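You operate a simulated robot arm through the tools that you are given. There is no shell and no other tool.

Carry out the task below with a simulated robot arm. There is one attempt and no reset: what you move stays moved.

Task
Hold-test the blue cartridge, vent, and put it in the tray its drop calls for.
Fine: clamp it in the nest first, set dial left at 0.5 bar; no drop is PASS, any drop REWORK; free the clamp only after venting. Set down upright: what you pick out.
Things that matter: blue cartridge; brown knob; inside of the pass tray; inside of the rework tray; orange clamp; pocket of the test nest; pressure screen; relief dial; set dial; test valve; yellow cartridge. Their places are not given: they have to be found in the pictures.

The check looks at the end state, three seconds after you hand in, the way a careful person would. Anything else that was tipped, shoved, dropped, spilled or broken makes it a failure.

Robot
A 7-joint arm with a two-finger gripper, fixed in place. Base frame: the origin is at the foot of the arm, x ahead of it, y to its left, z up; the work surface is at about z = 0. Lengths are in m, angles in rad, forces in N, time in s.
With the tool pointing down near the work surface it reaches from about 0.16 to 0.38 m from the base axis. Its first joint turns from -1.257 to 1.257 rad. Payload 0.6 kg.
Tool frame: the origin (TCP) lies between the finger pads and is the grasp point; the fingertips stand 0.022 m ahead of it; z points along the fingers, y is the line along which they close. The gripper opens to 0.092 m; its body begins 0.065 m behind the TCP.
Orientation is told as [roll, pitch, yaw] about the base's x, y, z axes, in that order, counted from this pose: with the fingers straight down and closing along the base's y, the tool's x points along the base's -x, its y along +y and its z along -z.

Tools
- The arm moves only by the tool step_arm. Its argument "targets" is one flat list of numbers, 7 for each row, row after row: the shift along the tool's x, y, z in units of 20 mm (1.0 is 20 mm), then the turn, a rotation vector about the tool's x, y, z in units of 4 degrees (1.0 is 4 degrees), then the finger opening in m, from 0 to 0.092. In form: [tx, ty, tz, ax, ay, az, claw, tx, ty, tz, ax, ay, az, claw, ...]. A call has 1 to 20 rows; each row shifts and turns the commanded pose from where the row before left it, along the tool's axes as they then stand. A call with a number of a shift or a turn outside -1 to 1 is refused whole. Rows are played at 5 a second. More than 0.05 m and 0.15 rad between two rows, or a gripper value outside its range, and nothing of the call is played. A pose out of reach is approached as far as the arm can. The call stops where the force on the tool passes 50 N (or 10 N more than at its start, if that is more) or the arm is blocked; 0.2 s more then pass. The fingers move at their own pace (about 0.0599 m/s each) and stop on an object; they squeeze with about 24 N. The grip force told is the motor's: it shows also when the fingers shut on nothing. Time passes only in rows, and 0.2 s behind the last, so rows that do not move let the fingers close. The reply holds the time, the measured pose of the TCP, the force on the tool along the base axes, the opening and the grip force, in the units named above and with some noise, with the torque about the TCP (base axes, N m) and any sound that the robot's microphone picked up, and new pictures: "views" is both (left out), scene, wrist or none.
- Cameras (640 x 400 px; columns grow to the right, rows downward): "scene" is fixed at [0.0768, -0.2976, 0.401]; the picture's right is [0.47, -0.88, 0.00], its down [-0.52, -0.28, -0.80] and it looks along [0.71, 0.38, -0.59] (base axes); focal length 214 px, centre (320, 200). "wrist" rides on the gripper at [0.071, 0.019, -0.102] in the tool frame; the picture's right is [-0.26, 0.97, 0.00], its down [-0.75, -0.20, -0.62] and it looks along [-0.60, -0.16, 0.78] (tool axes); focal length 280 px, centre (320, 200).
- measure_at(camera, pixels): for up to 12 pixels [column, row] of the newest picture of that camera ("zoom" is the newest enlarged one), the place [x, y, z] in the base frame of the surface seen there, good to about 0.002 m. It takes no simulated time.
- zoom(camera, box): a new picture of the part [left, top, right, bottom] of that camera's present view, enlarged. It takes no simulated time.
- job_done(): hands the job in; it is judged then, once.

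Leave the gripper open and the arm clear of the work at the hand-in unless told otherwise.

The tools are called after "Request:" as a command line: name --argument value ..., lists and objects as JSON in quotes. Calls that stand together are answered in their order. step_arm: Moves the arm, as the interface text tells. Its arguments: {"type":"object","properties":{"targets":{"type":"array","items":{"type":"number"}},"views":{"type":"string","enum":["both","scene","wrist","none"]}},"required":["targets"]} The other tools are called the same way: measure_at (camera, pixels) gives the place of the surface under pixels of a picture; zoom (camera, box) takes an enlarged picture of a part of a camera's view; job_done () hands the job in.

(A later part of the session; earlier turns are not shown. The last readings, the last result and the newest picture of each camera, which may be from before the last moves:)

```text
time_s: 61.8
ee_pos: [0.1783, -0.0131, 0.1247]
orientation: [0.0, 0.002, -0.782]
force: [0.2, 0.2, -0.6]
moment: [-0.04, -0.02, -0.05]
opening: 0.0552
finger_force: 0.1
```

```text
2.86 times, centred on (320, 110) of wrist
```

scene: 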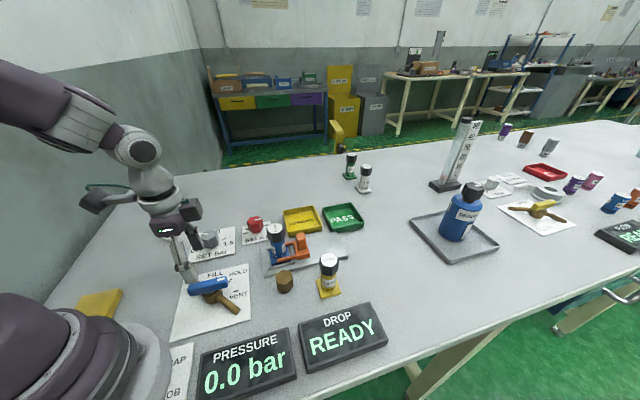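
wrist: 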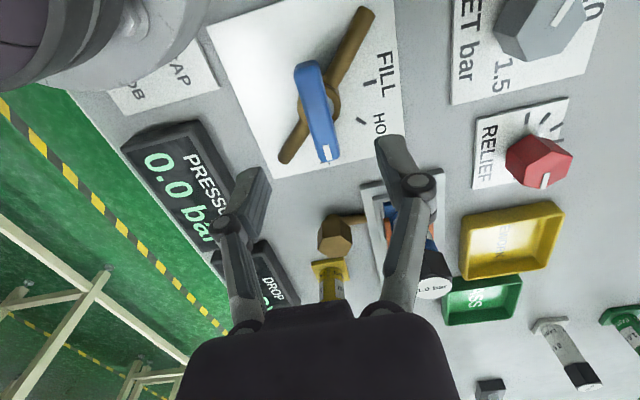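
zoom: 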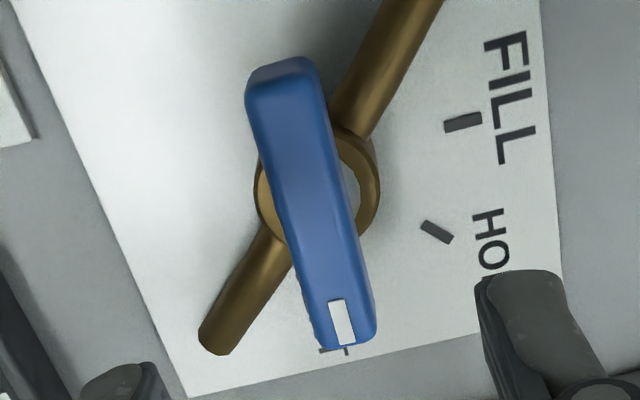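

The handle's middle is at about (0.175,-0.0125), lying at about -48°, with its top at z≈0.0525. I'll turn 3° to match, lower to z≈0.058 so the tips stay above the brown hub, and close on the handle.

Request:
step_arm --targets '[0.05, -0.05, 0.83, 0, 0, 0.75, 0.055, 0, 0, 0.83, 0, 0, 0, 0.055, 0, 0, 0.83, 0, 0, 0, 0.055, 0, 0, 0.83, 0, 0, 0, 0.055, 0, 0, 0, 0, 0, 0, 0.055]' --views "both"

Request:
zoom --camera "scene" --box '[150, 230, 270, 330]'

```text
time_s: 63.0
ee_pos: [0.1767, -0.0145, 0.0588]
orientation: [-0.001, 0.0, -0.833]
force: [0.1, 0.5, -0.5]
moment: [0.01, 0.01, -0.01]
opening: 0.0548
finger_force: 0.1
```

scene: 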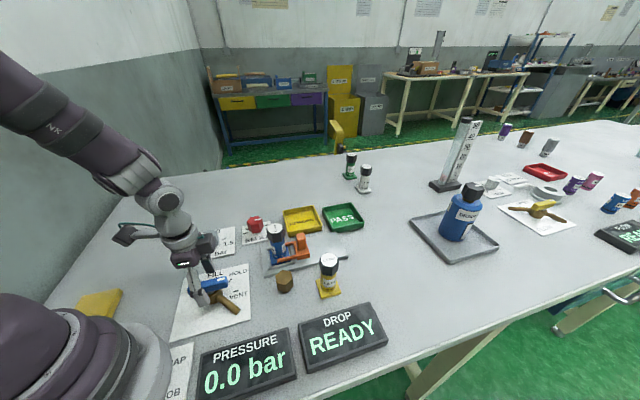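
wrist: 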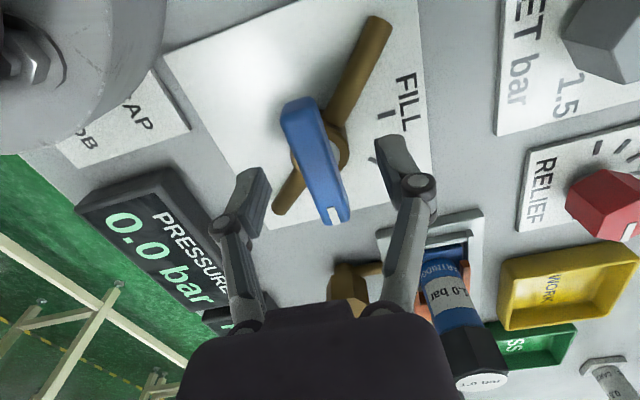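

```text
4.00 times, centred on (210, 280) of scene
```

zoom: 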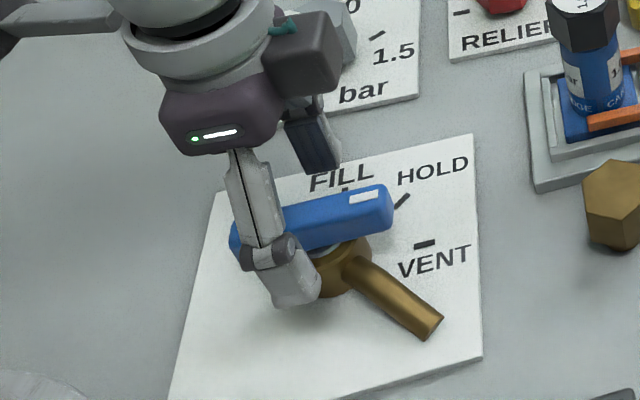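

The fingers straddle the handle. Before turning, I'll check the size of the arm's own base, because the camera will swing past it at z≈0.16.

Request:
measure_at --camera "scene" --pixels '[[30, 300], [70, 315], [100, 330], [125, 345], [140, 345], [155, 365], [60, 345], [110, 370], [30, 330], [85, 360]]'

Request:
measure_at --camera "wrist" --pixels '[[30, 60], [60, 60], [100, 60], [140, 60], [120, 20], [60, 20], [20, 20]]'

```text
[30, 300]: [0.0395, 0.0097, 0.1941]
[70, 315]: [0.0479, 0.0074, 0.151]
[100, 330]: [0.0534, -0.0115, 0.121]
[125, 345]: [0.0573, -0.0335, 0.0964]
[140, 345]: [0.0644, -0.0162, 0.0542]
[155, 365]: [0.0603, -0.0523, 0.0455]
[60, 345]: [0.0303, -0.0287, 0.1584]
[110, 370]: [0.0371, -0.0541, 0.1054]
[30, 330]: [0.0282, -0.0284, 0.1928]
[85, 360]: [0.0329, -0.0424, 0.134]
```

```text
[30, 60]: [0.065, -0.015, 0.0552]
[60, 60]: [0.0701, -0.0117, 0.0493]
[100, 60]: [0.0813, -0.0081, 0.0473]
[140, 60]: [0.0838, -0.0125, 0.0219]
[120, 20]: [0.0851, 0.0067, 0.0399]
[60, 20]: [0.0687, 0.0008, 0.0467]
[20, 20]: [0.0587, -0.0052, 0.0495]
```

The base is only about 5 cm in radius at that height, so there's no conflict. Closing on the handle.

Request:
step_arm --targets '[0, 0, 0, 0, 0, 0, 0.04, 0, 0, 0, 0, 0, 0, 0.025, 0, 0, 0, 0, 0, 0, 0.01, 0, 0, 0, 0, 0, 0, 0.0, 0, 0, 0, 0, 0, 0, 0.0]' --views "scene"

```text
time_s: 64.2
ee_pos: [0.1765, -0.0138, 0.0589]
orientation: [0.0, -0.001, -0.834]
force: [-6.8, -6.3, 4.2]
moment: [-0.12, 0.15, 0.38]
opening: 0.0166
finger_force: 27.9
```

scene: 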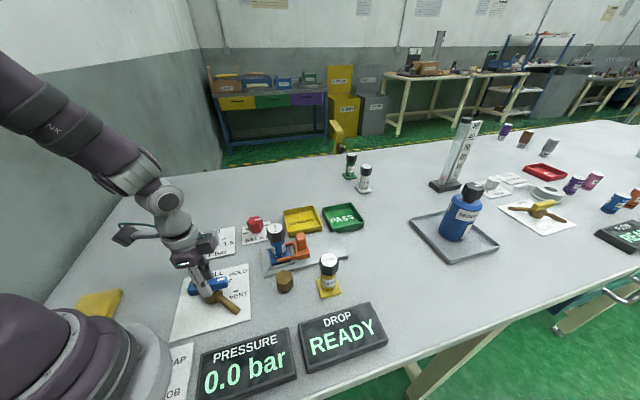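

Handle gripped (16.6 mm). I'll turn it counter-clockwise from VENT towards FILL about the pivot, first 24° to check the forces.

Request:
step_arm --targets '[0, 0, 0, 0, 0, -1, 0.0, 0, 0, 0, 0, 0, -1, 0.0, 0, 0, 0, 0, 0, -1, 0.0, 0, 0, 0, 0, 0, -1, 0.0, 0, 0, 0, 0, 0, -1, 0.0, 0, 0, 0, 0, 0, -1, 0.0]' --views "scene"

Request:
zoom --camera "scene" --box '[150, 230, 270, 330]'

```text
time_s: 65.6
ee_pos: [0.1771, -0.0141, 0.0581]
orientation: [-0.001, 0.001, -0.413]
force: [-9.5, -9.0, 21.6]
moment: [-0.04, 0.53, 0.01]
opening: 0.016
finger_force: 28.3
```

scene: 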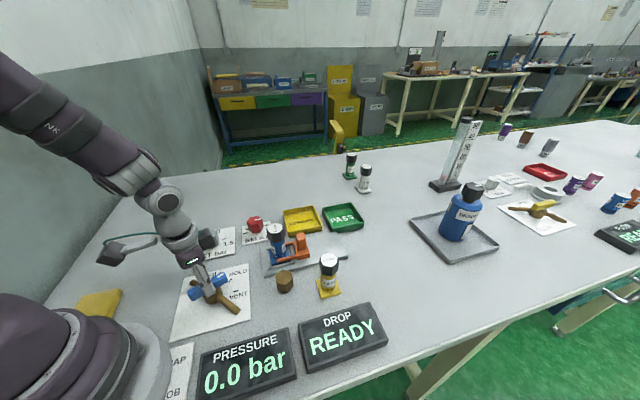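

```text
4.00 times, centred on (210, 280) of scene
```

zoom: 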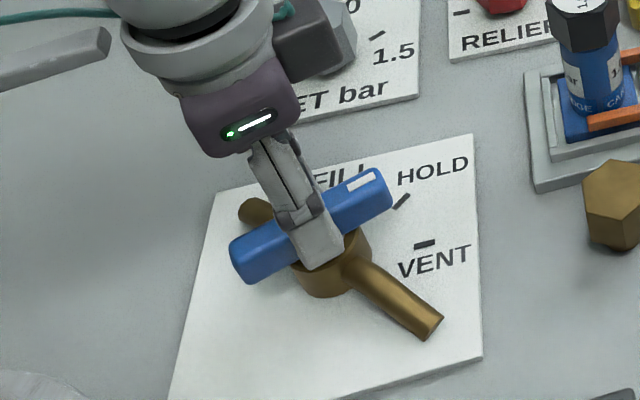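

The handle follows the tool. Continuing to FILL at about +42°, easing up half a millimetre to relieve the vertical force.

Request:
step_arm --targets '[0, 0, -0.04, 0, 0, -1, 0.0, 0, 0, 0, 0, 0, -1, 0.0, 0, 0, 0, 0, 0, -1, 0.0, 0, 0, 0, 0, 0, -1, 0.0, 0, 0, 0, 0, 0, -1, 0.0, 0, 0, 0, 0, 0, -1, 0.0, 0, 0, 0, 0, 0, -1, 0.0, 0, 0, 0, 0, 0, -1, 0.0, 0, 0, 0, 0, 0, -1, 0.0, 0, 0, 0, 0, 0, -1, 0.0, 0, 0, 0, 0, 0, -1, 0.0, 0, 0, 0, 0, 0, -1, 0.0]' --views "scene"

Request:
zoom --camera "scene" --box '[150, 230, 270, 330]'

```text
time_s: 68.2
ee_pos: [0.1765, -0.0143, 0.0593]
orientation: [-0.004, 0.003, 0.424]
force: [-10.3, -26.4, 7.5]
moment: [-0.43, -0.11, -0.03]
opening: 0.0158
finger_force: 28.2
```

scene: 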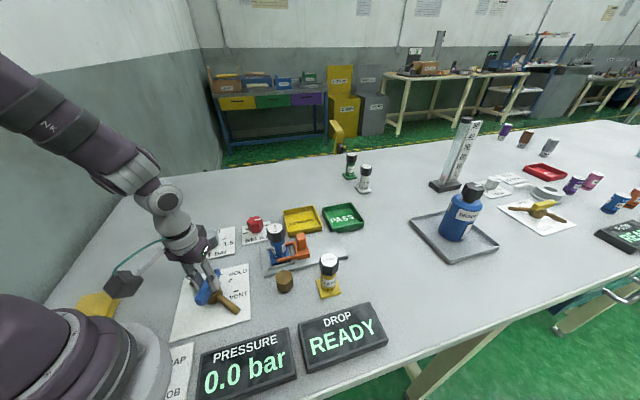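

```text
4.00 times, centred on (210, 280) of scene
```

zoom: 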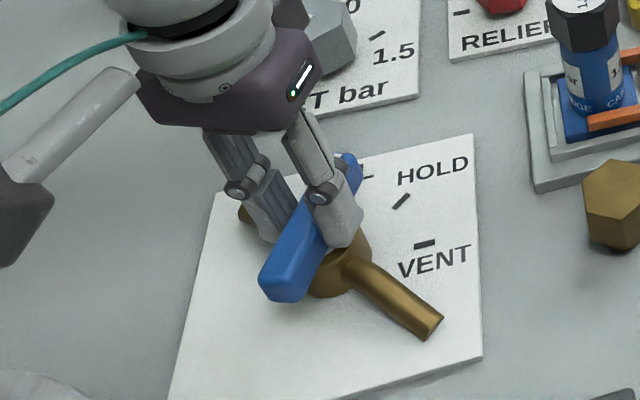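

At 24° now, with a slight side force. I'll shift about 1.5 mm to relieve it and finish the turn to FILL.

Request:
step_arm --targets '[0.054, -0.06, 0, 0, 0, -1, 0.0, 0, 0, 0, 0, 0, -1, 0.0, 0, 0, 0, 0, 0, -1, 0.0, 0, 0, 0, 0, 0, -1, 0.0, 0, 0, 0, 0, 0, -0.4, 0.0, 0, 0, 0, 0, 0, 0, 0.0]' --views "both"

Request:
zoom --camera "scene" --box '[150, 230, 270, 330]'

Request:
zoom --camera "scene" --box '[180, 300, 400, 400]'

```text
time_s: 69.6
ee_pos: [0.1768, -0.0142, 0.0589]
orientation: [0.001, -0.001, 0.732]
force: [-0.5, -3.9, 22.8]
moment: [-0.14, 0.07, 0.06]
opening: 0.0158
finger_force: 28.1
```

scene: 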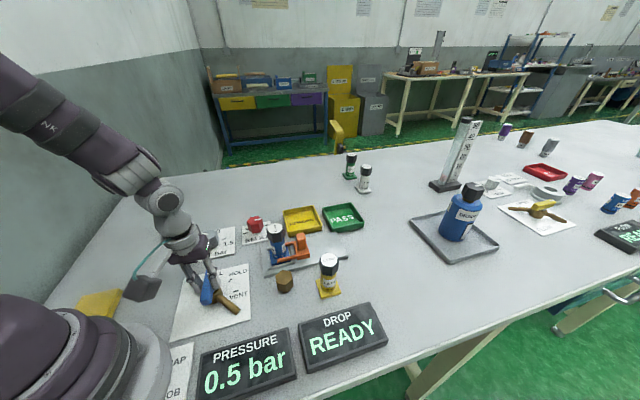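
wrist: 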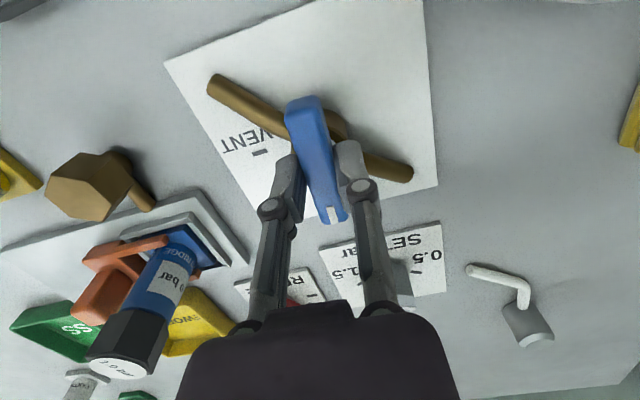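

```text
4.00 times, centred on (210, 280) of scene
```

zoom: 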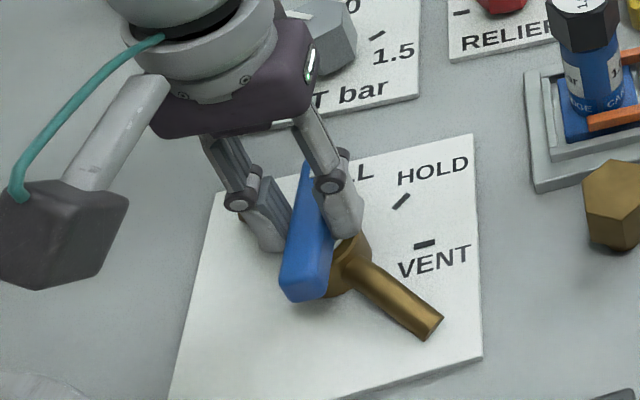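

```text
2.91 times, centred on (290, 350) of scene
```

zoom: 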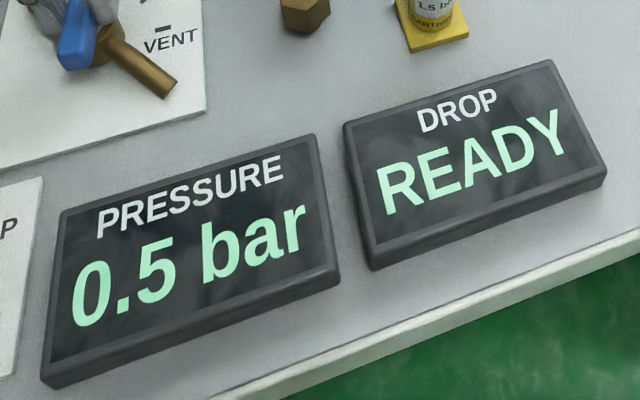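

The pressure screen reads 0.5 bar, so FILL works and the set dial is indeed at 0.5. I'll wait a couple of seconds at FILL to let it settle.

Request:
step_arm --targets '[0, 0, -0.03, 0, 0, 0, 0.0, 0, 0, 0, 0, 0, 0, 0.0, 0, 0, 0, 0, 0, 0, 0.0, 0, 0, 0, 0, 0, 0, 0.0, 0, 0, 0, 0, 0, 0, 0.0, 0, 0, 0, 0, 0, 0, 0.0, 0, 0, 0, 0, 0, 0, 0.0, 0, 0, 0, 0, 0, 0, 0.0, 0, 0, 0, 0, 0, 0, 0.0, 0, 0, 0, 0, 0, 0, 0.0]' --views "scene"

Request:
zoom --camera "scene" --box '[180, 300, 400, 400]'

```text
time_s: 71.8
ee_pos: [0.1764, -0.0146, 0.061]
orientation: [-0.001, -0.003, 0.732]
force: [13.8, 9.8, -18.2]
moment: [0.2, -0.29, 0.05]
opening: 0.0157
finger_force: 27.6
```

scene: 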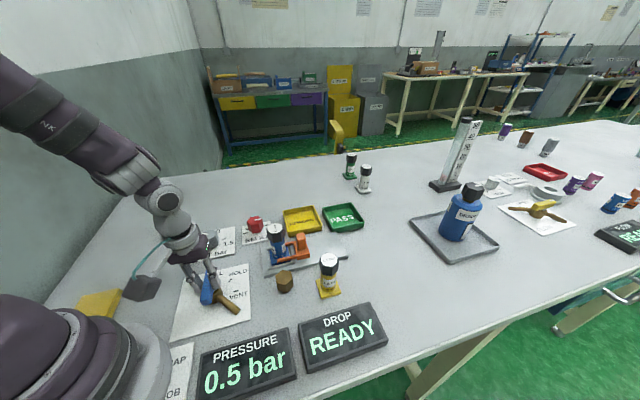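

```text
2.91 times, centred on (290, 350) of scene
```

zoom: 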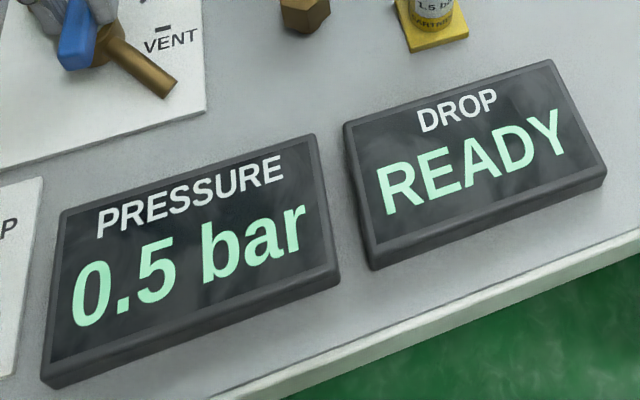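

Steady at 0.5 bar. Now turning the handle clockwise to HOLD (about -2.5°).

Request:
step_arm --targets '[0, 0, 0.02, 0, 0, 1, 0.0, 0, 0, 0, 0, 0, 1, 0.0, 0, 0, 0, 0, 0, 1, 0.0, 0, 0, 0, 0, 0, 1, 0.0, 0, 0, 0, 0, 0, 1, 0.0, 0, 0, 0, 0, 0, 1, 0.0, 0, 0, 0, 0, 0, 1, 0.0, 0, 0, 0, 0, 0, 1, 0.0, 0, 0, 0, 0, 0, 1, 0.0, 0, 0, 0, 0, 0, 1, 0.0, 0, 0, 0, 0, 0, 1, 0.0, 0, 0, 0, 0, 0, 0.12, 0.0, 0, 0, 0, 0, 0, 0, 0.0]' --views "both"

Request:
zoom --camera "scene" --box '[150, 230, 270, 330]'

Request:
zoom --camera "scene" --box '[180, 300, 400, 400]'

```text
time_s: 74.6
ee_pos: [0.1761, -0.0144, 0.0587]
orientation: [0.003, 0.0, -0.046]
force: [9.9, 27.2, -17.7]
moment: [0.51, -0.17, 0.06]
opening: 0.016
finger_force: 27.5
```

scene: 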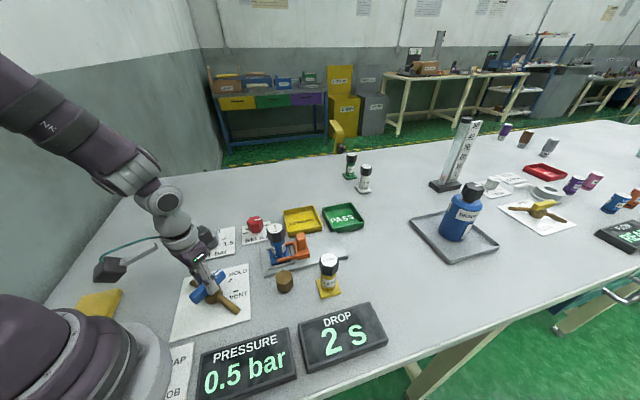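
wrist: 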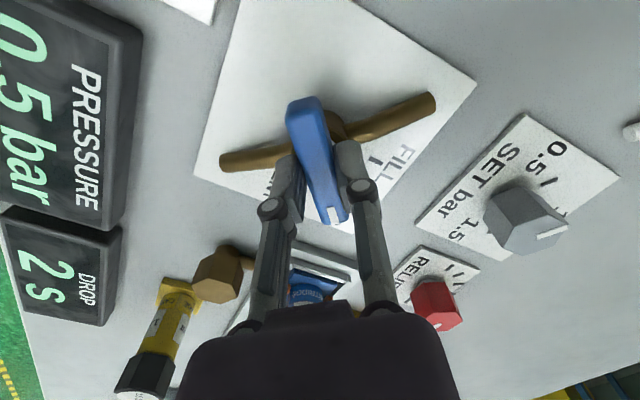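

```text
4.00 times, centred on (210, 280) of scene
```

zoom: 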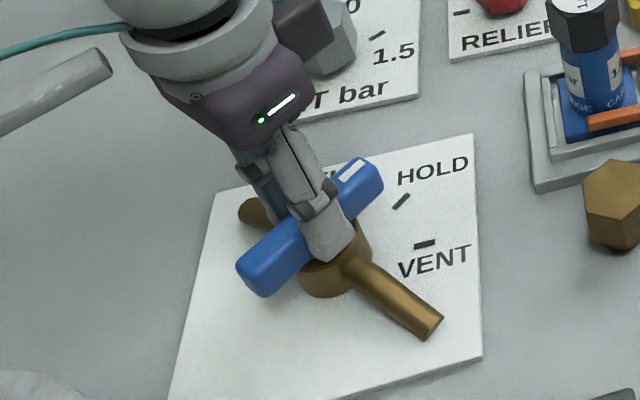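

```text
2.91 times, centred on (290, 350) of scene
```

zoom: 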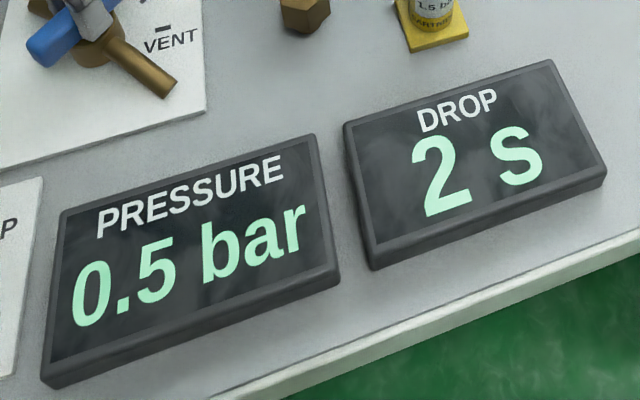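

HOLD is engaged and the screen counts "2 s". I'll keep still and watch the count.

Request:
step_arm --targets '[0, 0, 0, 0, 0, 0, 0.0, 0, 0, 0, 0, 0, 0, 0.0, 0, 0, 0, 0, 0, 0, 0.0, 0, 0, 0, 0, 0, 0, 0.0, 0, 0, 0, 0, 0, 0, 0.0, 0, 0, 0, 0, 0, 0, 0.0, 0, 0, 0, 0, 0, 0, 0.0]' --views "scene"

Request:
zoom --camera "scene" --box '[180, 300, 400, 400]'

```text
time_s: 76.2
ee_pos: [0.175, -0.0144, 0.0608]
orientation: [0.004, 0.0, -0.045]
force: [8.3, 27.5, -21.0]
moment: [0.45, -0.18, 0.06]
opening: 0.0157
finger_force: 28.1
```

scene: 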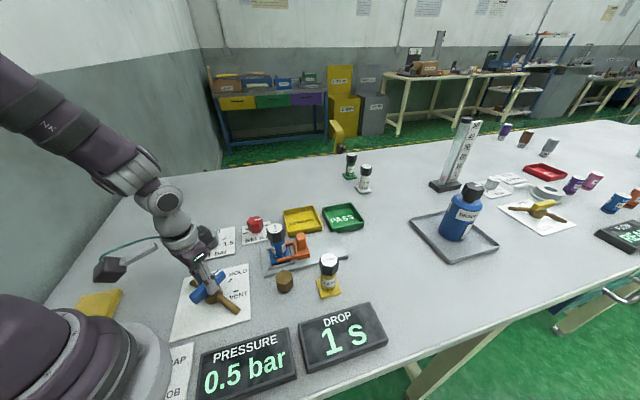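

```text
2.91 times, centred on (290, 350) of scene
```

zoom: 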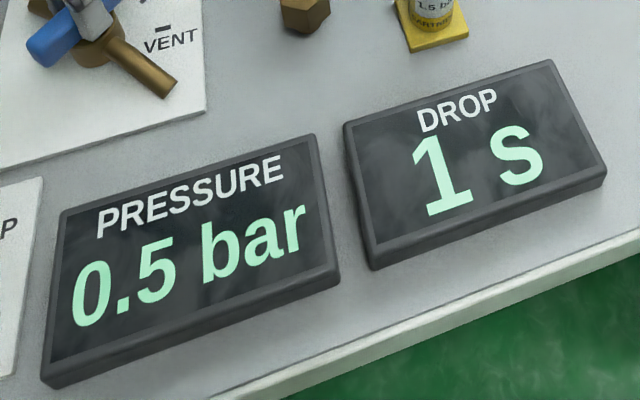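

The count runs down ("1 s") and the pressure still reads 0.5. I'll wait for the result.

Request:
step_arm --targets '[0, 0, 0, 0, 0, 0, 0.0, 0, 0, 0, 0, 0, 0, 0.0, 0, 0, 0, 0, 0, 0, 0.0, 0, 0, 0, 0, 0, 0, 0.0, 0, 0, 0, 0, 0, 0, 0.0, 0, 0, 0, 0, 0, 0, 0.0, 0, 0, 0, 0, 0, 0, 0.0, 0, 0, 0, 0, 0, 0, 0.0]' --views "scene"

Request:
zoom --camera "scene" --box '[180, 300, 400, 400]'

```text
time_s: 78.0
ee_pos: [0.1743, -0.0144, 0.0602]
orientation: [0.005, -0.001, -0.045]
force: [2.2, 27.5, -5.2]
moment: [0.53, -0.02, 0.07]
opening: 0.0156
finger_force: 27.8
```

scene: 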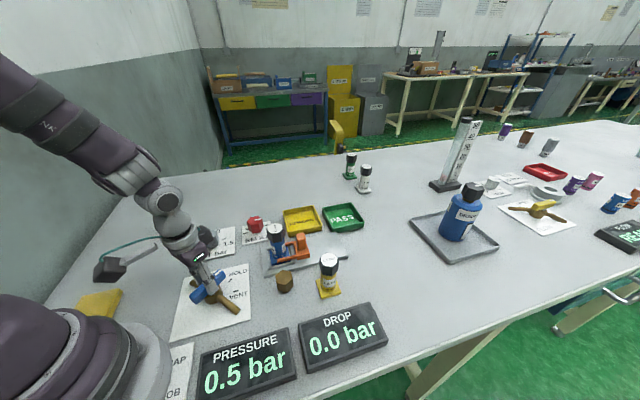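

```text
2.91 times, centred on (290, 350) of scene
```

zoom: 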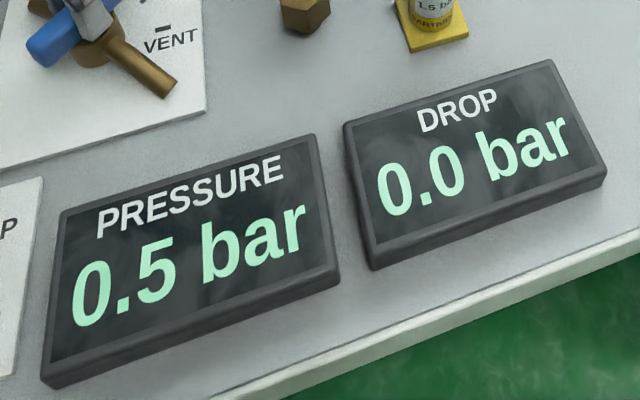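

The drop reads 0.0 bar with pressure steady at 0.5 bar, so the result is PASS. Now venting: I'll turn the handle clockwise from HOLD to VENT (about -48°).

Request:
step_arm --targets '[0, 0.05, 0, 0, 0, 1, 0.0, 0, 0, 0, 0, 0, 1, 0.0, 0, 0, 0, 0, 0, 1, 0.0, 0, 0, 0, 0, 0, 1, 0.0, 0, 0, 0, 0, 0, 1, 0.0, 0, 0, 0, 0, 0, 1, 0.0, 0, 0, 0, 0, 0, 1, 0.0, 0, 0, 0, 0, 0, 1, 0.0, 0, 0, 0, 0, 0, 1, 0.0, 0, 0, 0, 0, 0, 1, 0.0, 0, 0, 0, 0, 0, 1, 0.0, 0, 0, 0, 0, 0, 0.3, 0.0, 0, 0, 0, 0, 0, 0, 0.0]' --views "both"

Request:
zoom --camera "scene" --box '[150, 230, 270, 330]'

Request:
zoom --camera "scene" --box '[180, 300, 400, 400]'

```text
time_s: 80.8
ee_pos: [0.1756, -0.0138, 0.0591]
orientation: [0.0, 0.002, -0.834]
force: [12.9, 21.7, -23.1]
moment: [0.42, -0.16, 0.56]
opening: 0.0165
finger_force: 28.2
```

scene: 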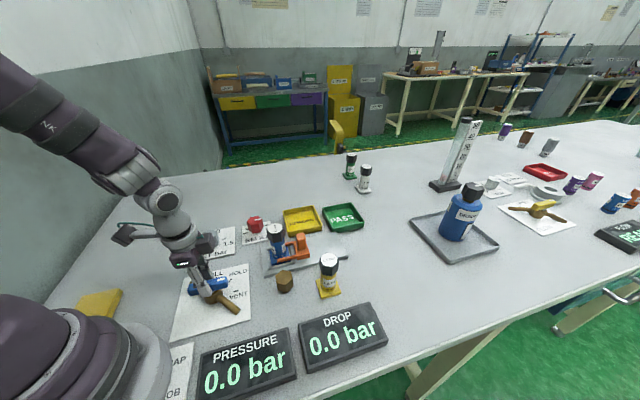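
wrist: 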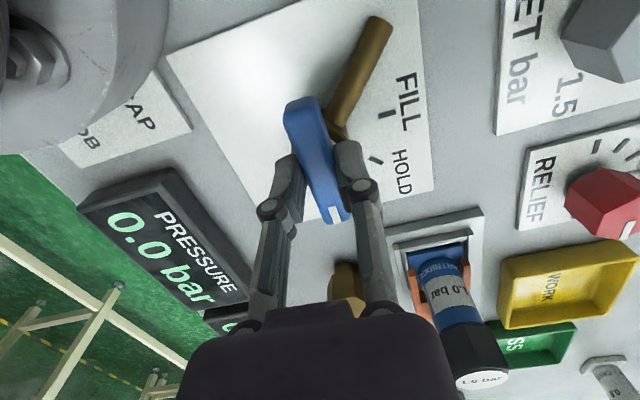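

```text
4.00 times, centred on (210, 280) of scene
```

zoom: 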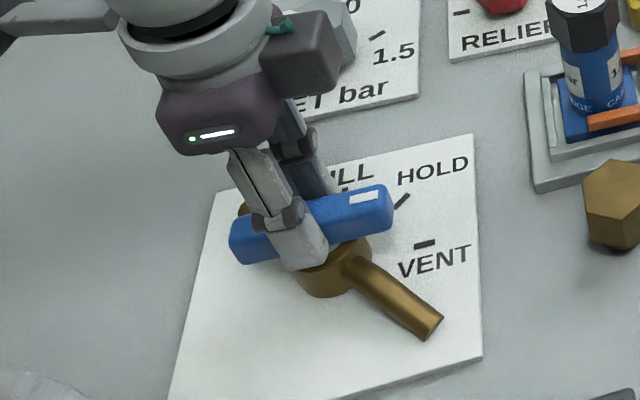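

```text
2.91 times, centred on (290, 350) of scene
```

zoom: 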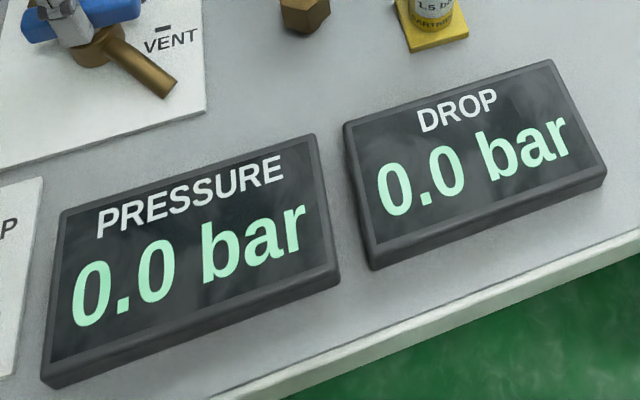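

Vented: pressure 0.0 bar, and the handle is back at VENT. Releasing the handle and rising.

Request:
step_arm --targets '[0, 0, 0, 0, 0, 0, 0.03, 0, 0, 0, 0, 0, 0, 0.045, 0, 0, 0, 0, 0, 0, 0.055, 0, 0, 0, 0, 0, 0, 0.055, 0, 0, -0.5, 0, 0, 0, 0.055, 0, 0, -1, 0, 0, 0, 0.055, 0, 0, -1, 0, 0, 0, 0.055, 0, 0, -1, 0, 0, 0, 0.055, 0, 0, -1, 0, 0, 0, 0.055, 0, 0, -1, 0, 0, 0, 0.055]' --views "both"

Request:
zoom --camera "scene" --box '[150, 230, 270, 330]'

Request:
zoom --camera "scene" --box '[250, 200, 350, 280]'

```text
time_s: 83.0
ee_pos: [0.1755, -0.0149, 0.1707]
orientation: [-0.001, -0.001, -0.836]
force: [-0.2, -0.6, -0.9]
moment: [0.0, 0.0, 0.02]
opening: 0.0553
finger_force: 0.1
```

scene: 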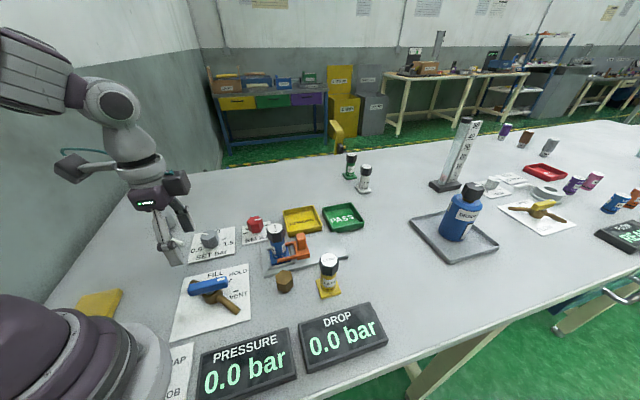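
wrist: 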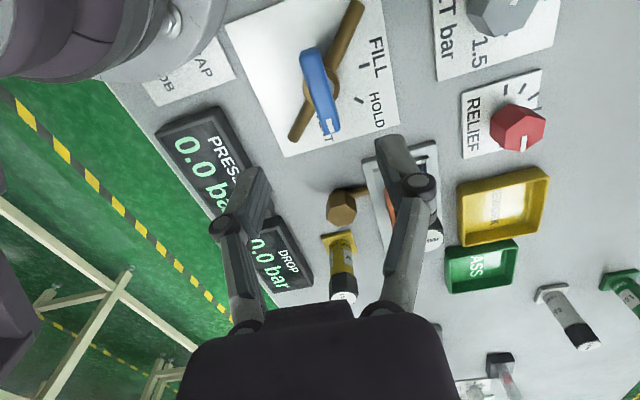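

```text
4.00 times, centred on (210, 280) of scene
```

zoom: 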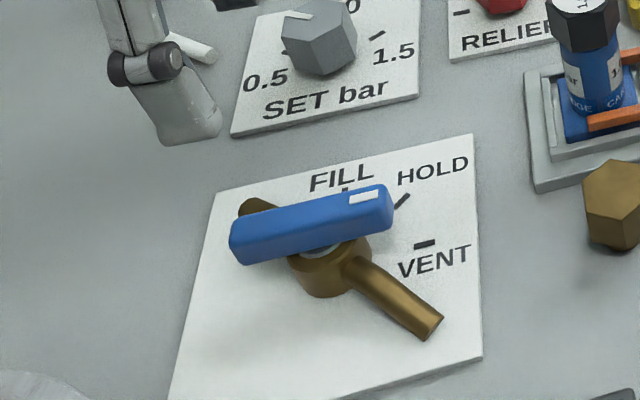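

```text
5.00 times, centred on (300, 240) of scene
```

zoom: 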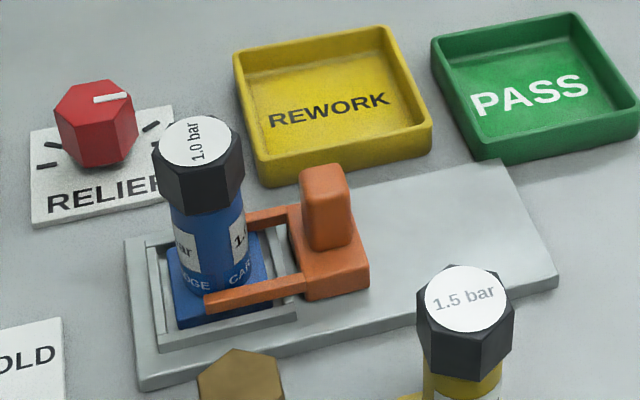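

Everything is stable, with the valve at VENT and the pressure at 0. Now I may free the clamp. Moving back above the post at about (0.343,-0.103), with the same 12° tilt.

Request:
step_arm --targets '[-0.989, 0.364, 0.056, 0, 0, 0, 0.055, -0.989, 0.364, 0.056, 0, 0, 0, 0.055, -0.989, 0.364, 0.056, 0, 0, 0, 0.055, -0.989, 0.364, 0.056, 0, 0, 0, 0.055, -0.989, 0.364, 0.056, 0, 0, 0, 0.055, -0.989, 0.364, 0.056, 0, 0, 0, 0.055, -0.989, 0.364, 0.056, 0, 0, 0, 0.055, -0.989, 0.364, 0.056, 0, 0, 0, 0.055, -0.989, 0.364, 0.056, 0, 0, 0, 0.055, 0, 0, 0, 0, 0, -0.8, 0.055, 0, 0, 0, 0, -1, 0, 0.055, 0, 0, 0, 0, -1, 0, 0.055, 0, 0, 0, 0, -1, 0, 0.055, 0, 0, 0, 0, 0, 0, 0.055]' --views "both"

Request:
measure_at --camera "scene" --pixels '[[305, 236], [300, 238], [309, 240], [304, 246], [273, 231], [277, 231]]'

```text
time_s: 86.0
ee_pos: [0.3445, -0.102, 0.1601]
orientation: [0.0, -0.209, -0.779]
force: [0.7, 0.4, 1.0]
moment: [0.01, 0.0, -0.03]
opening: 0.0551
finger_force: 0.0
```

scene: 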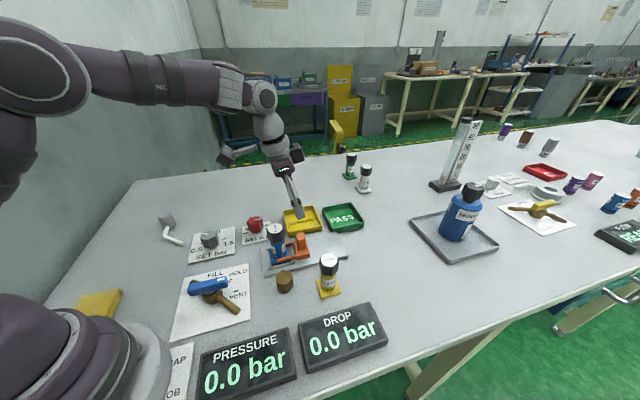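
wrist: 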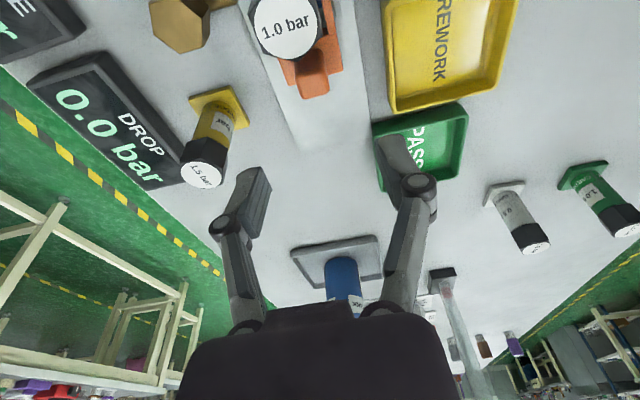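

```text
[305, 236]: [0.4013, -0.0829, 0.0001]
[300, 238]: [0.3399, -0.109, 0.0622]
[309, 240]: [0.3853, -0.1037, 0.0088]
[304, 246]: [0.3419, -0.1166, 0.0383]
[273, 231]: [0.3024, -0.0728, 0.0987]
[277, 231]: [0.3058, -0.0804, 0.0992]
```

In position above the post. Descending vertically to z≈0.06 as before.

Request:
step_arm --targets '[0.208, -0.02, 0.978, 0, 0, 0, 0.055, 0.208, -0.02, 0.978, 0, 0, 0, 0.055, 0.208, 0, 0.978, 0, 0, 0, 0.055, 0.208, 0, 0.978, 0, 0, 0, 0.055, 0.208, 0, 0.978, 0, 0, 0, 0.055, 0, 0, 0, 0, 0, 0, 0.055]' --views "both"

Request:
zoom --camera "scene" --box '[250, 190, 350, 270]'

```text
time_s: 87.4
ee_pos: [0.3433, -0.1024, 0.0586]
orientation: [0.0, -0.21, -0.779]
force: [-0.9, -0.7, -0.5]
moment: [0.02, -0.02, 0.04]
opening: 0.0547
finger_force: 0.1
```

scene: 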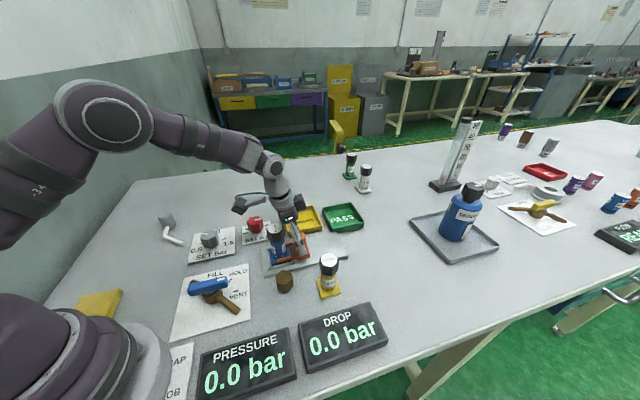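
wrist: 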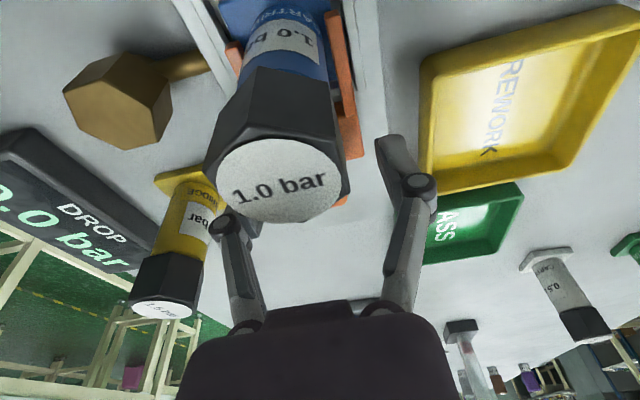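

```text
5.00 times, centred on (300, 230) of scene
```

zoom: 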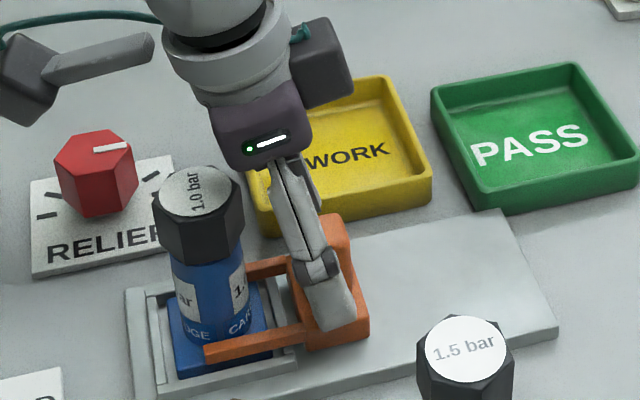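

Positioned around the post with no contact. Closing on it.

Request:
step_arm --targets '[0, 0, 0, 0, 0, 0, 0.04, 0, 0, 0, 0, 0, 0, 0.025, 0, 0, 0, 0, 0, 0, 0.01, 0, 0, 0, 0, 0, 0, 0.0, 0, 0, 0, 0, 0, 0, 0.0]' --views "none"

```text
time_s: 88.6
ee_pos: [0.3434, -0.1026, 0.0591]
orientation: [-0.002, -0.211, -0.78]
force: [-4.9, -6.0, 2.3]
moment: [-0.03, 0.13, -0.1]
opening: 0.0218
finger_force: 28.1
```

Gripped with little side force. Sliding the clamp back out, first 20 mm.

Request:
step_arm --targets '[-0.2445, -0.01, 0.052, 0, 0, 0, 0.0, -0.2445, -0.01, 0.052, 0, 0, 0, 0.0, -0.2445, -0.01, 0.052, 0, 0, 0, 0.0, -0.2445, -0.01, 0.052, 0, 0, 0, 0.0]' --views "scene"

Request:
zoom --camera "scene" --box '[250, 190, 350, 270]'

```text
time_s: 89.6
ee_pos: [0.3577, -0.1157, 0.059]
orientation: [0.001, -0.209, -0.778]
force: [0.0, 0.3, 3.9]
moment: [0.43, 0.42, -0.19]
opening: 0.0215
finger_force: 27.9
```

scene: 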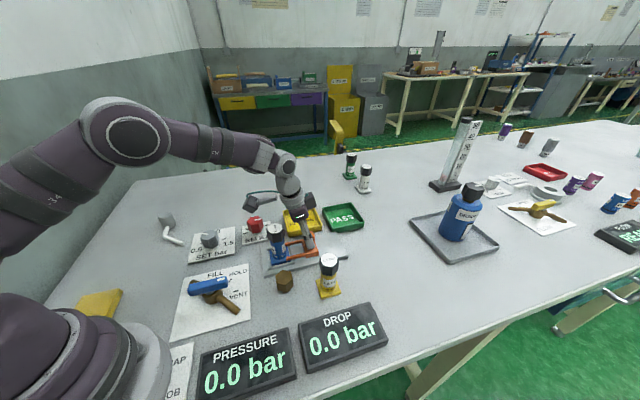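

```text
5.00 times, centred on (300, 230) of scene
```

zoom: 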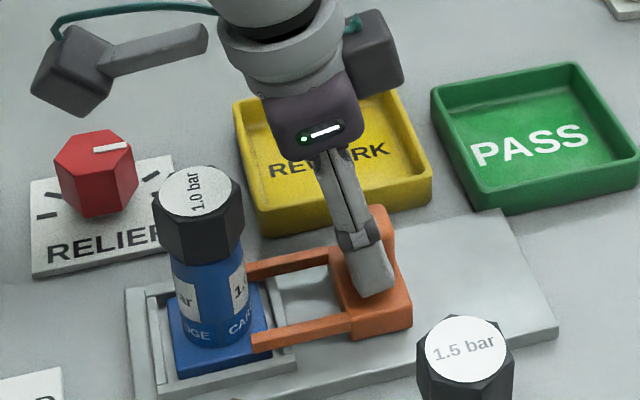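

The clamp slides back smoothly and the cartridge stands still. Sliding the remaining 23 mm or so to the open position.

Request:
step_arm --targets '[-0.2445, -0.01, 0.052, 0, 0, 0, 0.0, -0.2445, -0.01, 0.052, 0, 0, 0, 0.0, -0.2445, -0.01, 0.052, 0, 0, 0, 0.0, -0.2445, -0.01, 0.052, 0, 0, 0, 0.0, -0.1, 0, 0.021, 0, 0, 0, 0.0]' --views "scene"

Request:
zoom --camera "scene" --box '[250, 190, 350, 270]'

```text
time_s: 90.8
ee_pos: [0.3719, -0.1312, 0.0604]
orientation: [0.0, -0.204, -0.774]
force: [-6.8, 30.9, 5.0]
moment: [0.66, 0.14, -0.07]
opening: 0.0217
finger_force: 28.3
```

scene: 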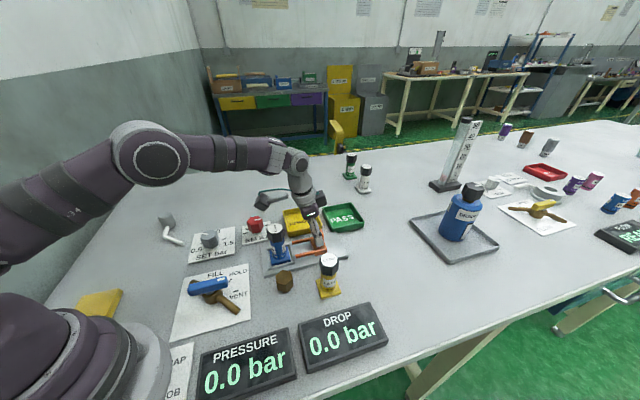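

```text
5.00 times, centred on (300, 230) of scene
```

zoom: 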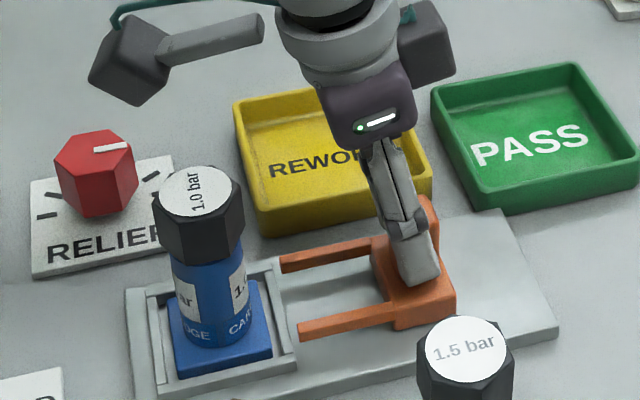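

The clamp is fully open again at its stop. Releasing the post and rising straight up.

Request:
step_arm --targets '[0.05, 0.03, -0.01, 0, 0, 0, 0.0, 0, 0, 0, 0, 0, 0, 0.03, 0, 0, 0, 0, 0, 0, 0.045, 0, 0, 0, 0, 0, 0, 0.055, 0, 0, 0, 0, 0, 0, 0.055, -0.208, 0, -0.978, 0, 0, 0, 0.055, -0.208, 0, -0.978, 0, 0, 0, 0.055, -0.208, 0, -0.978, 0, 0, 0, 0.055, -0.208, 0, -0.978, 0, 0, 0, 0.055, -0.208, 0, -0.978, 0, 0, 0, 0.055]' --views "both"

Request:
zoom --camera "scene" --box '[250, 190, 370, 280]'

```text
time_s: 93.0
ee_pos: [0.3731, -0.1309, 0.1604]
orientation: [-0.001, -0.206, -0.78]
force: [-0.6, -0.4, -0.2]
moment: [-0.02, 0.01, -0.05]
opening: 0.0553
finger_force: 0.0
```

scene: 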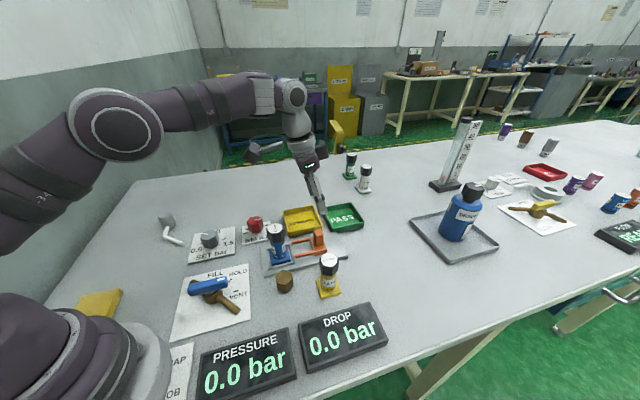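
wrist: 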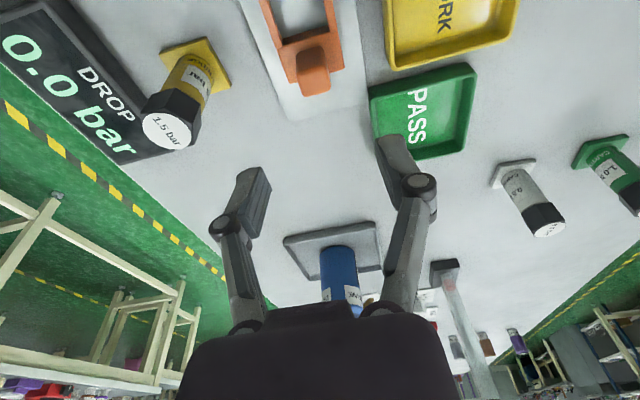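

```text
4.44 times, centred on (310, 235) of scene
```

zoom: 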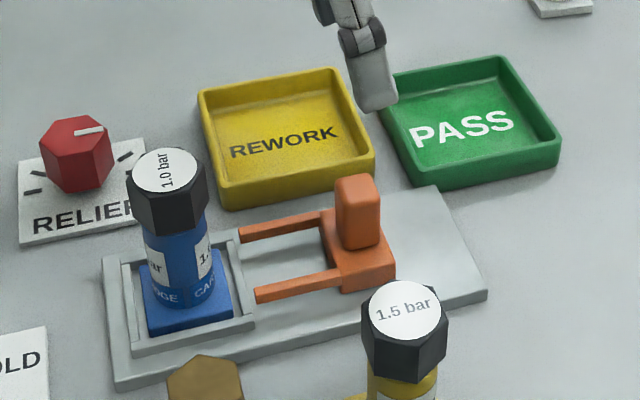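

The clamp is open and blue stands free in the pocket. The pass tray is at r≈0.52, so I need a steep tilt there and have to know the gripper's own shape. I'll measure the gripper body and its side block in the scene view.

Request:
zoom --camera "scene" --box '[240, 70, 360, 220]'

```text
2.67 times, centred on (300, 145) of scene
```

zoom: 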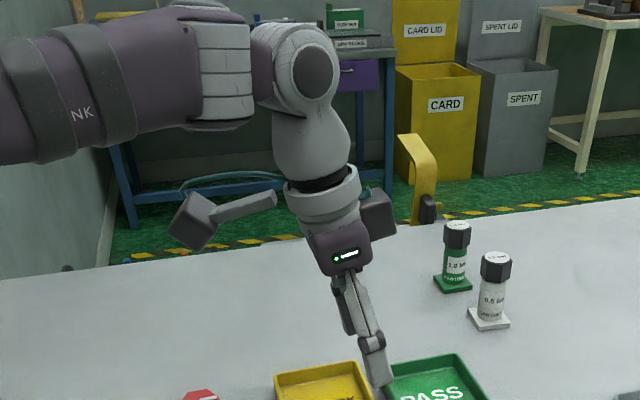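

Request:
measure_at --camera "zoom" --pixels '[[380, 215], [392, 200], [395, 230], [372, 235], [385, 192], [340, 235], [312, 240], [365, 235], [325, 270], [362, 268], [200, 220], [190, 240]]'

Request:
measure_at --camera "zoom" --pixels '[[310, 55], [305, 95], [320, 150], [300, 170], [290, 130], [340, 140], [320, 205], [350, 190], [295, 205], [175, 210], [215, 210], [250, 200]]'

```text
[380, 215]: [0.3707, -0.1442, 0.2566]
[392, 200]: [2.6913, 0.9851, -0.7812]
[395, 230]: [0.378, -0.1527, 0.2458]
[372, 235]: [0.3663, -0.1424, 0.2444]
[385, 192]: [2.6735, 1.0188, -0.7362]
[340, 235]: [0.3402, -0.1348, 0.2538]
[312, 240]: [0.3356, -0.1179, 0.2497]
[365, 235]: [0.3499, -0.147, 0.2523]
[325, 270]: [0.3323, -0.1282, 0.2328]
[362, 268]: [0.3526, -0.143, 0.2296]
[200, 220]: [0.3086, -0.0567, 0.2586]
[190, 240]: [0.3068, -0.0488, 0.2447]
```

```text
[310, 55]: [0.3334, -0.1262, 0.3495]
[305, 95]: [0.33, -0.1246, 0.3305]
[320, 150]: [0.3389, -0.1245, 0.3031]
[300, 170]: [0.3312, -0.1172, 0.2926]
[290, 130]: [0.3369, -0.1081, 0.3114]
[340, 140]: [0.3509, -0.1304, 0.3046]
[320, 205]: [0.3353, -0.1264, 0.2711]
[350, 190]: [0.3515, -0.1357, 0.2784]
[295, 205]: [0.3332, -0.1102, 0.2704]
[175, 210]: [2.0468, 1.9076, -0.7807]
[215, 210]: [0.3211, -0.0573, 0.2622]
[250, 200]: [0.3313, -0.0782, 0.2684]
```

The side block reaches only about 4 cm below the tool axis, so steep tilts are workable. I'll go back to the camera-on-top orientation by pulling inward, setting the tool upright and turning the wrist.

Request:
step_arm --targets '[0.85, -0.365, -0.43, 0, 0, 0, 0.06, 0.85, -0.365, -0.43, 0, 0, 0, 0.06, 0.85, -0.365, -0.43, 0, 0, 0, 0.06, 0.85, -0.365, -0.43, 0, 0, 0, 0.06, 0, 0, 0, 0, 1, 0, 0.06, 0, 0, 0, 0, 1, 0, 0.06, 0, 0, 0, 0, 1, 0, 0.06, 0, 0, 0, 0, 0, 1, 0.06, 0, 0, 0, 0, 0, 1, 0.06, 0, 0, 0, 0, 0, 1, 0.06, 0, 0, 0, 0, 0, 1, 0.06, 0, 0, 0, 0, 0, 1, 0.06, 0, 0, 0, 0, 0, 1, 0.06, 0, 0, 0, 0, 0, 1, 0.06, 0, 0, 0, 0, 0, 1, 0.06, 0, 0, 0, 0, 0, 1, 0.06, 0, 0, 0, 0, 0, 1, 0.06, 0, 0, 0, 0, 0, 1, 0.06, 0, 0, 0, 0, 0, 1, 0.06, 0, 0, 0, 0, 0, 1, 0.06]' --views "none"

```text
time_s: 97.2
ee_pos: [0.2988, -0.1013, 0.18]
orientation: [0.001, -0.001, -1.689]
force: [-0.5, 0.5, 0.4]
moment: [-0.01, 0.01, -0.02]
opening: 0.0601
finger_force: 0.1
```

Turning further.

Request:
step_arm --targets '[0, 0, 0, 0, 0, 1, 0.06, 0, 0, 0, 0, 0, 1, 0.06, 0, 0, 0, 0, 0, 1, 0.06, 0, 0, 0, 0, 0, 1, 0.06, 0, 0, 0, 0, 0, 1, 0.06, 0, 0, 0, 0, 0, 1, 0.06, 0, 0, 0, 0, 0, 1, 0.06, 0, 0, 0, 0, 0, 1, 0.06, 0, 0, 0, 0, 0, 1, 0.06, 0, 0, 0, 0, 0, 1, 0.06, 0, 0, 0, 0, 0, 1, 0.06, 0, 0, 0, 0, 0, 1, 0.06, 0, 0, 0, 0, 0, 1, 0.06, 0, 0, 0, 0, 0, 1, 0.06, 0, 0, 0, 0, 0, 1, 0.06, 0, 0, 0, 0, 0, 1, 0.06, 0, 0, 0, 0, 0, 1, 0.06, 0, 0, 0, 0, 0, 1, 0.06, 0, 0, 0, 0, 0, 1, 0.06, 0, 0, 0, 0, 0, 1, 0.06]' --views "none"

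```text
time_s: 101.4
ee_pos: [0.2988, -0.1019, 0.1809]
orientation: [0.001, -0.001, -3.083]
force: [0.0, 0.3, -0.4]
moment: [0.02, 0.01, 0.0]
opening: 0.0603
finger_force: 0.0
```

Now α≈3°. I'll finish turning to face the pass tray and tilt to 60° while moving outward at z≈0.18. This tests the reach to the pass tray with the empty gripper.

Request:
step_arm --targets '[0, 0, 0, 0, 0, 1, 0.06, 0, 0, 0, 0, 0, 1, 0.06, 0, 0, 0, 0, 0, 1, 0.06, 0, 0, 0, 0, 0, 1, 0.06, 0, 0, 0, 0, 0, 0.7, 0.06, 0.64, -0.06, 0.022, 0, 1, 0, 0.06, 0.636, -0.06, 0.067, 0, 1, 0, 0.06, 0.63, -0.06, 0.111, 0, 1, 0, 0.06, 0.621, -0.06, 0.155, 0, 1, 0, 0.06, 0.609, -0.06, 0.198, 0, 1, 0, 0.06, 0.593, -0.06, 0.24, 0, 1, 0, 0.06, 0.575, -0.06, 0.281, 0, 1, 0, 0.06, 0.554, -0.06, 0.32, 0, 1, 0, 0.06, 0.531, -0.06, 0.358, 0, 1, 0, 0.06, 0.504, -0.06, 0.394, 0, 1, 0, 0.06, 0.476, -0.06, 0.428, 0, 1, 0, 0.06, 0.445, -0.06, 0.46, 0, 1, 0, 0.06, 0.411, -0.06, 0.49, 0, 1, 0, 0.06, 0.376, -0.06, 0.518, 0, 1, 0, 0.06, 0.339, -0.06, 0.543, 0, 1, 0, 0.06]' --views "both"

```text
time_s: 105.6
ee_pos: [0.4888, -0.1348, 0.1722]
orientation: [0.0, 1.047, 2.871]
force: [-0.8, -0.3, -0.1]
moment: [0.0, -0.01, 0.01]
opening: 0.0599
finger_force: 0.0
```

scene: 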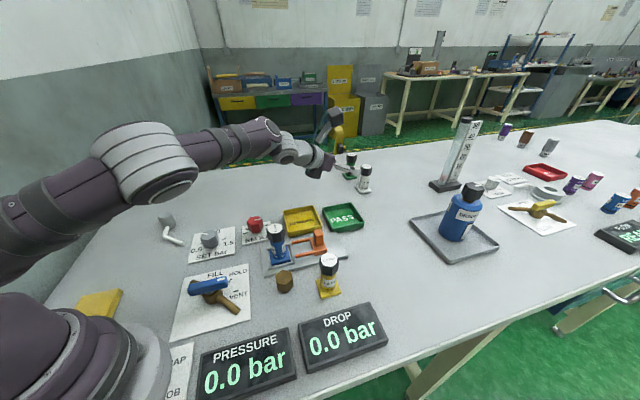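
wrist: 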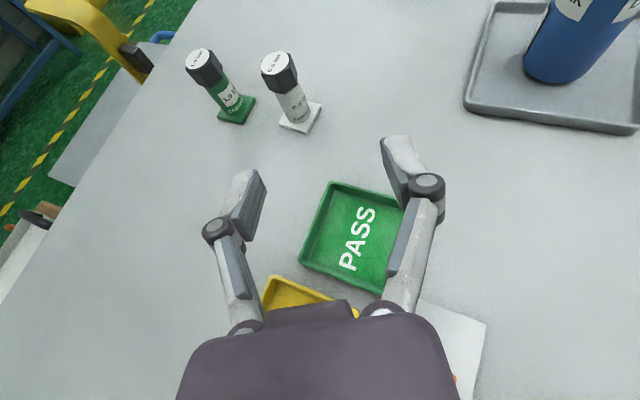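

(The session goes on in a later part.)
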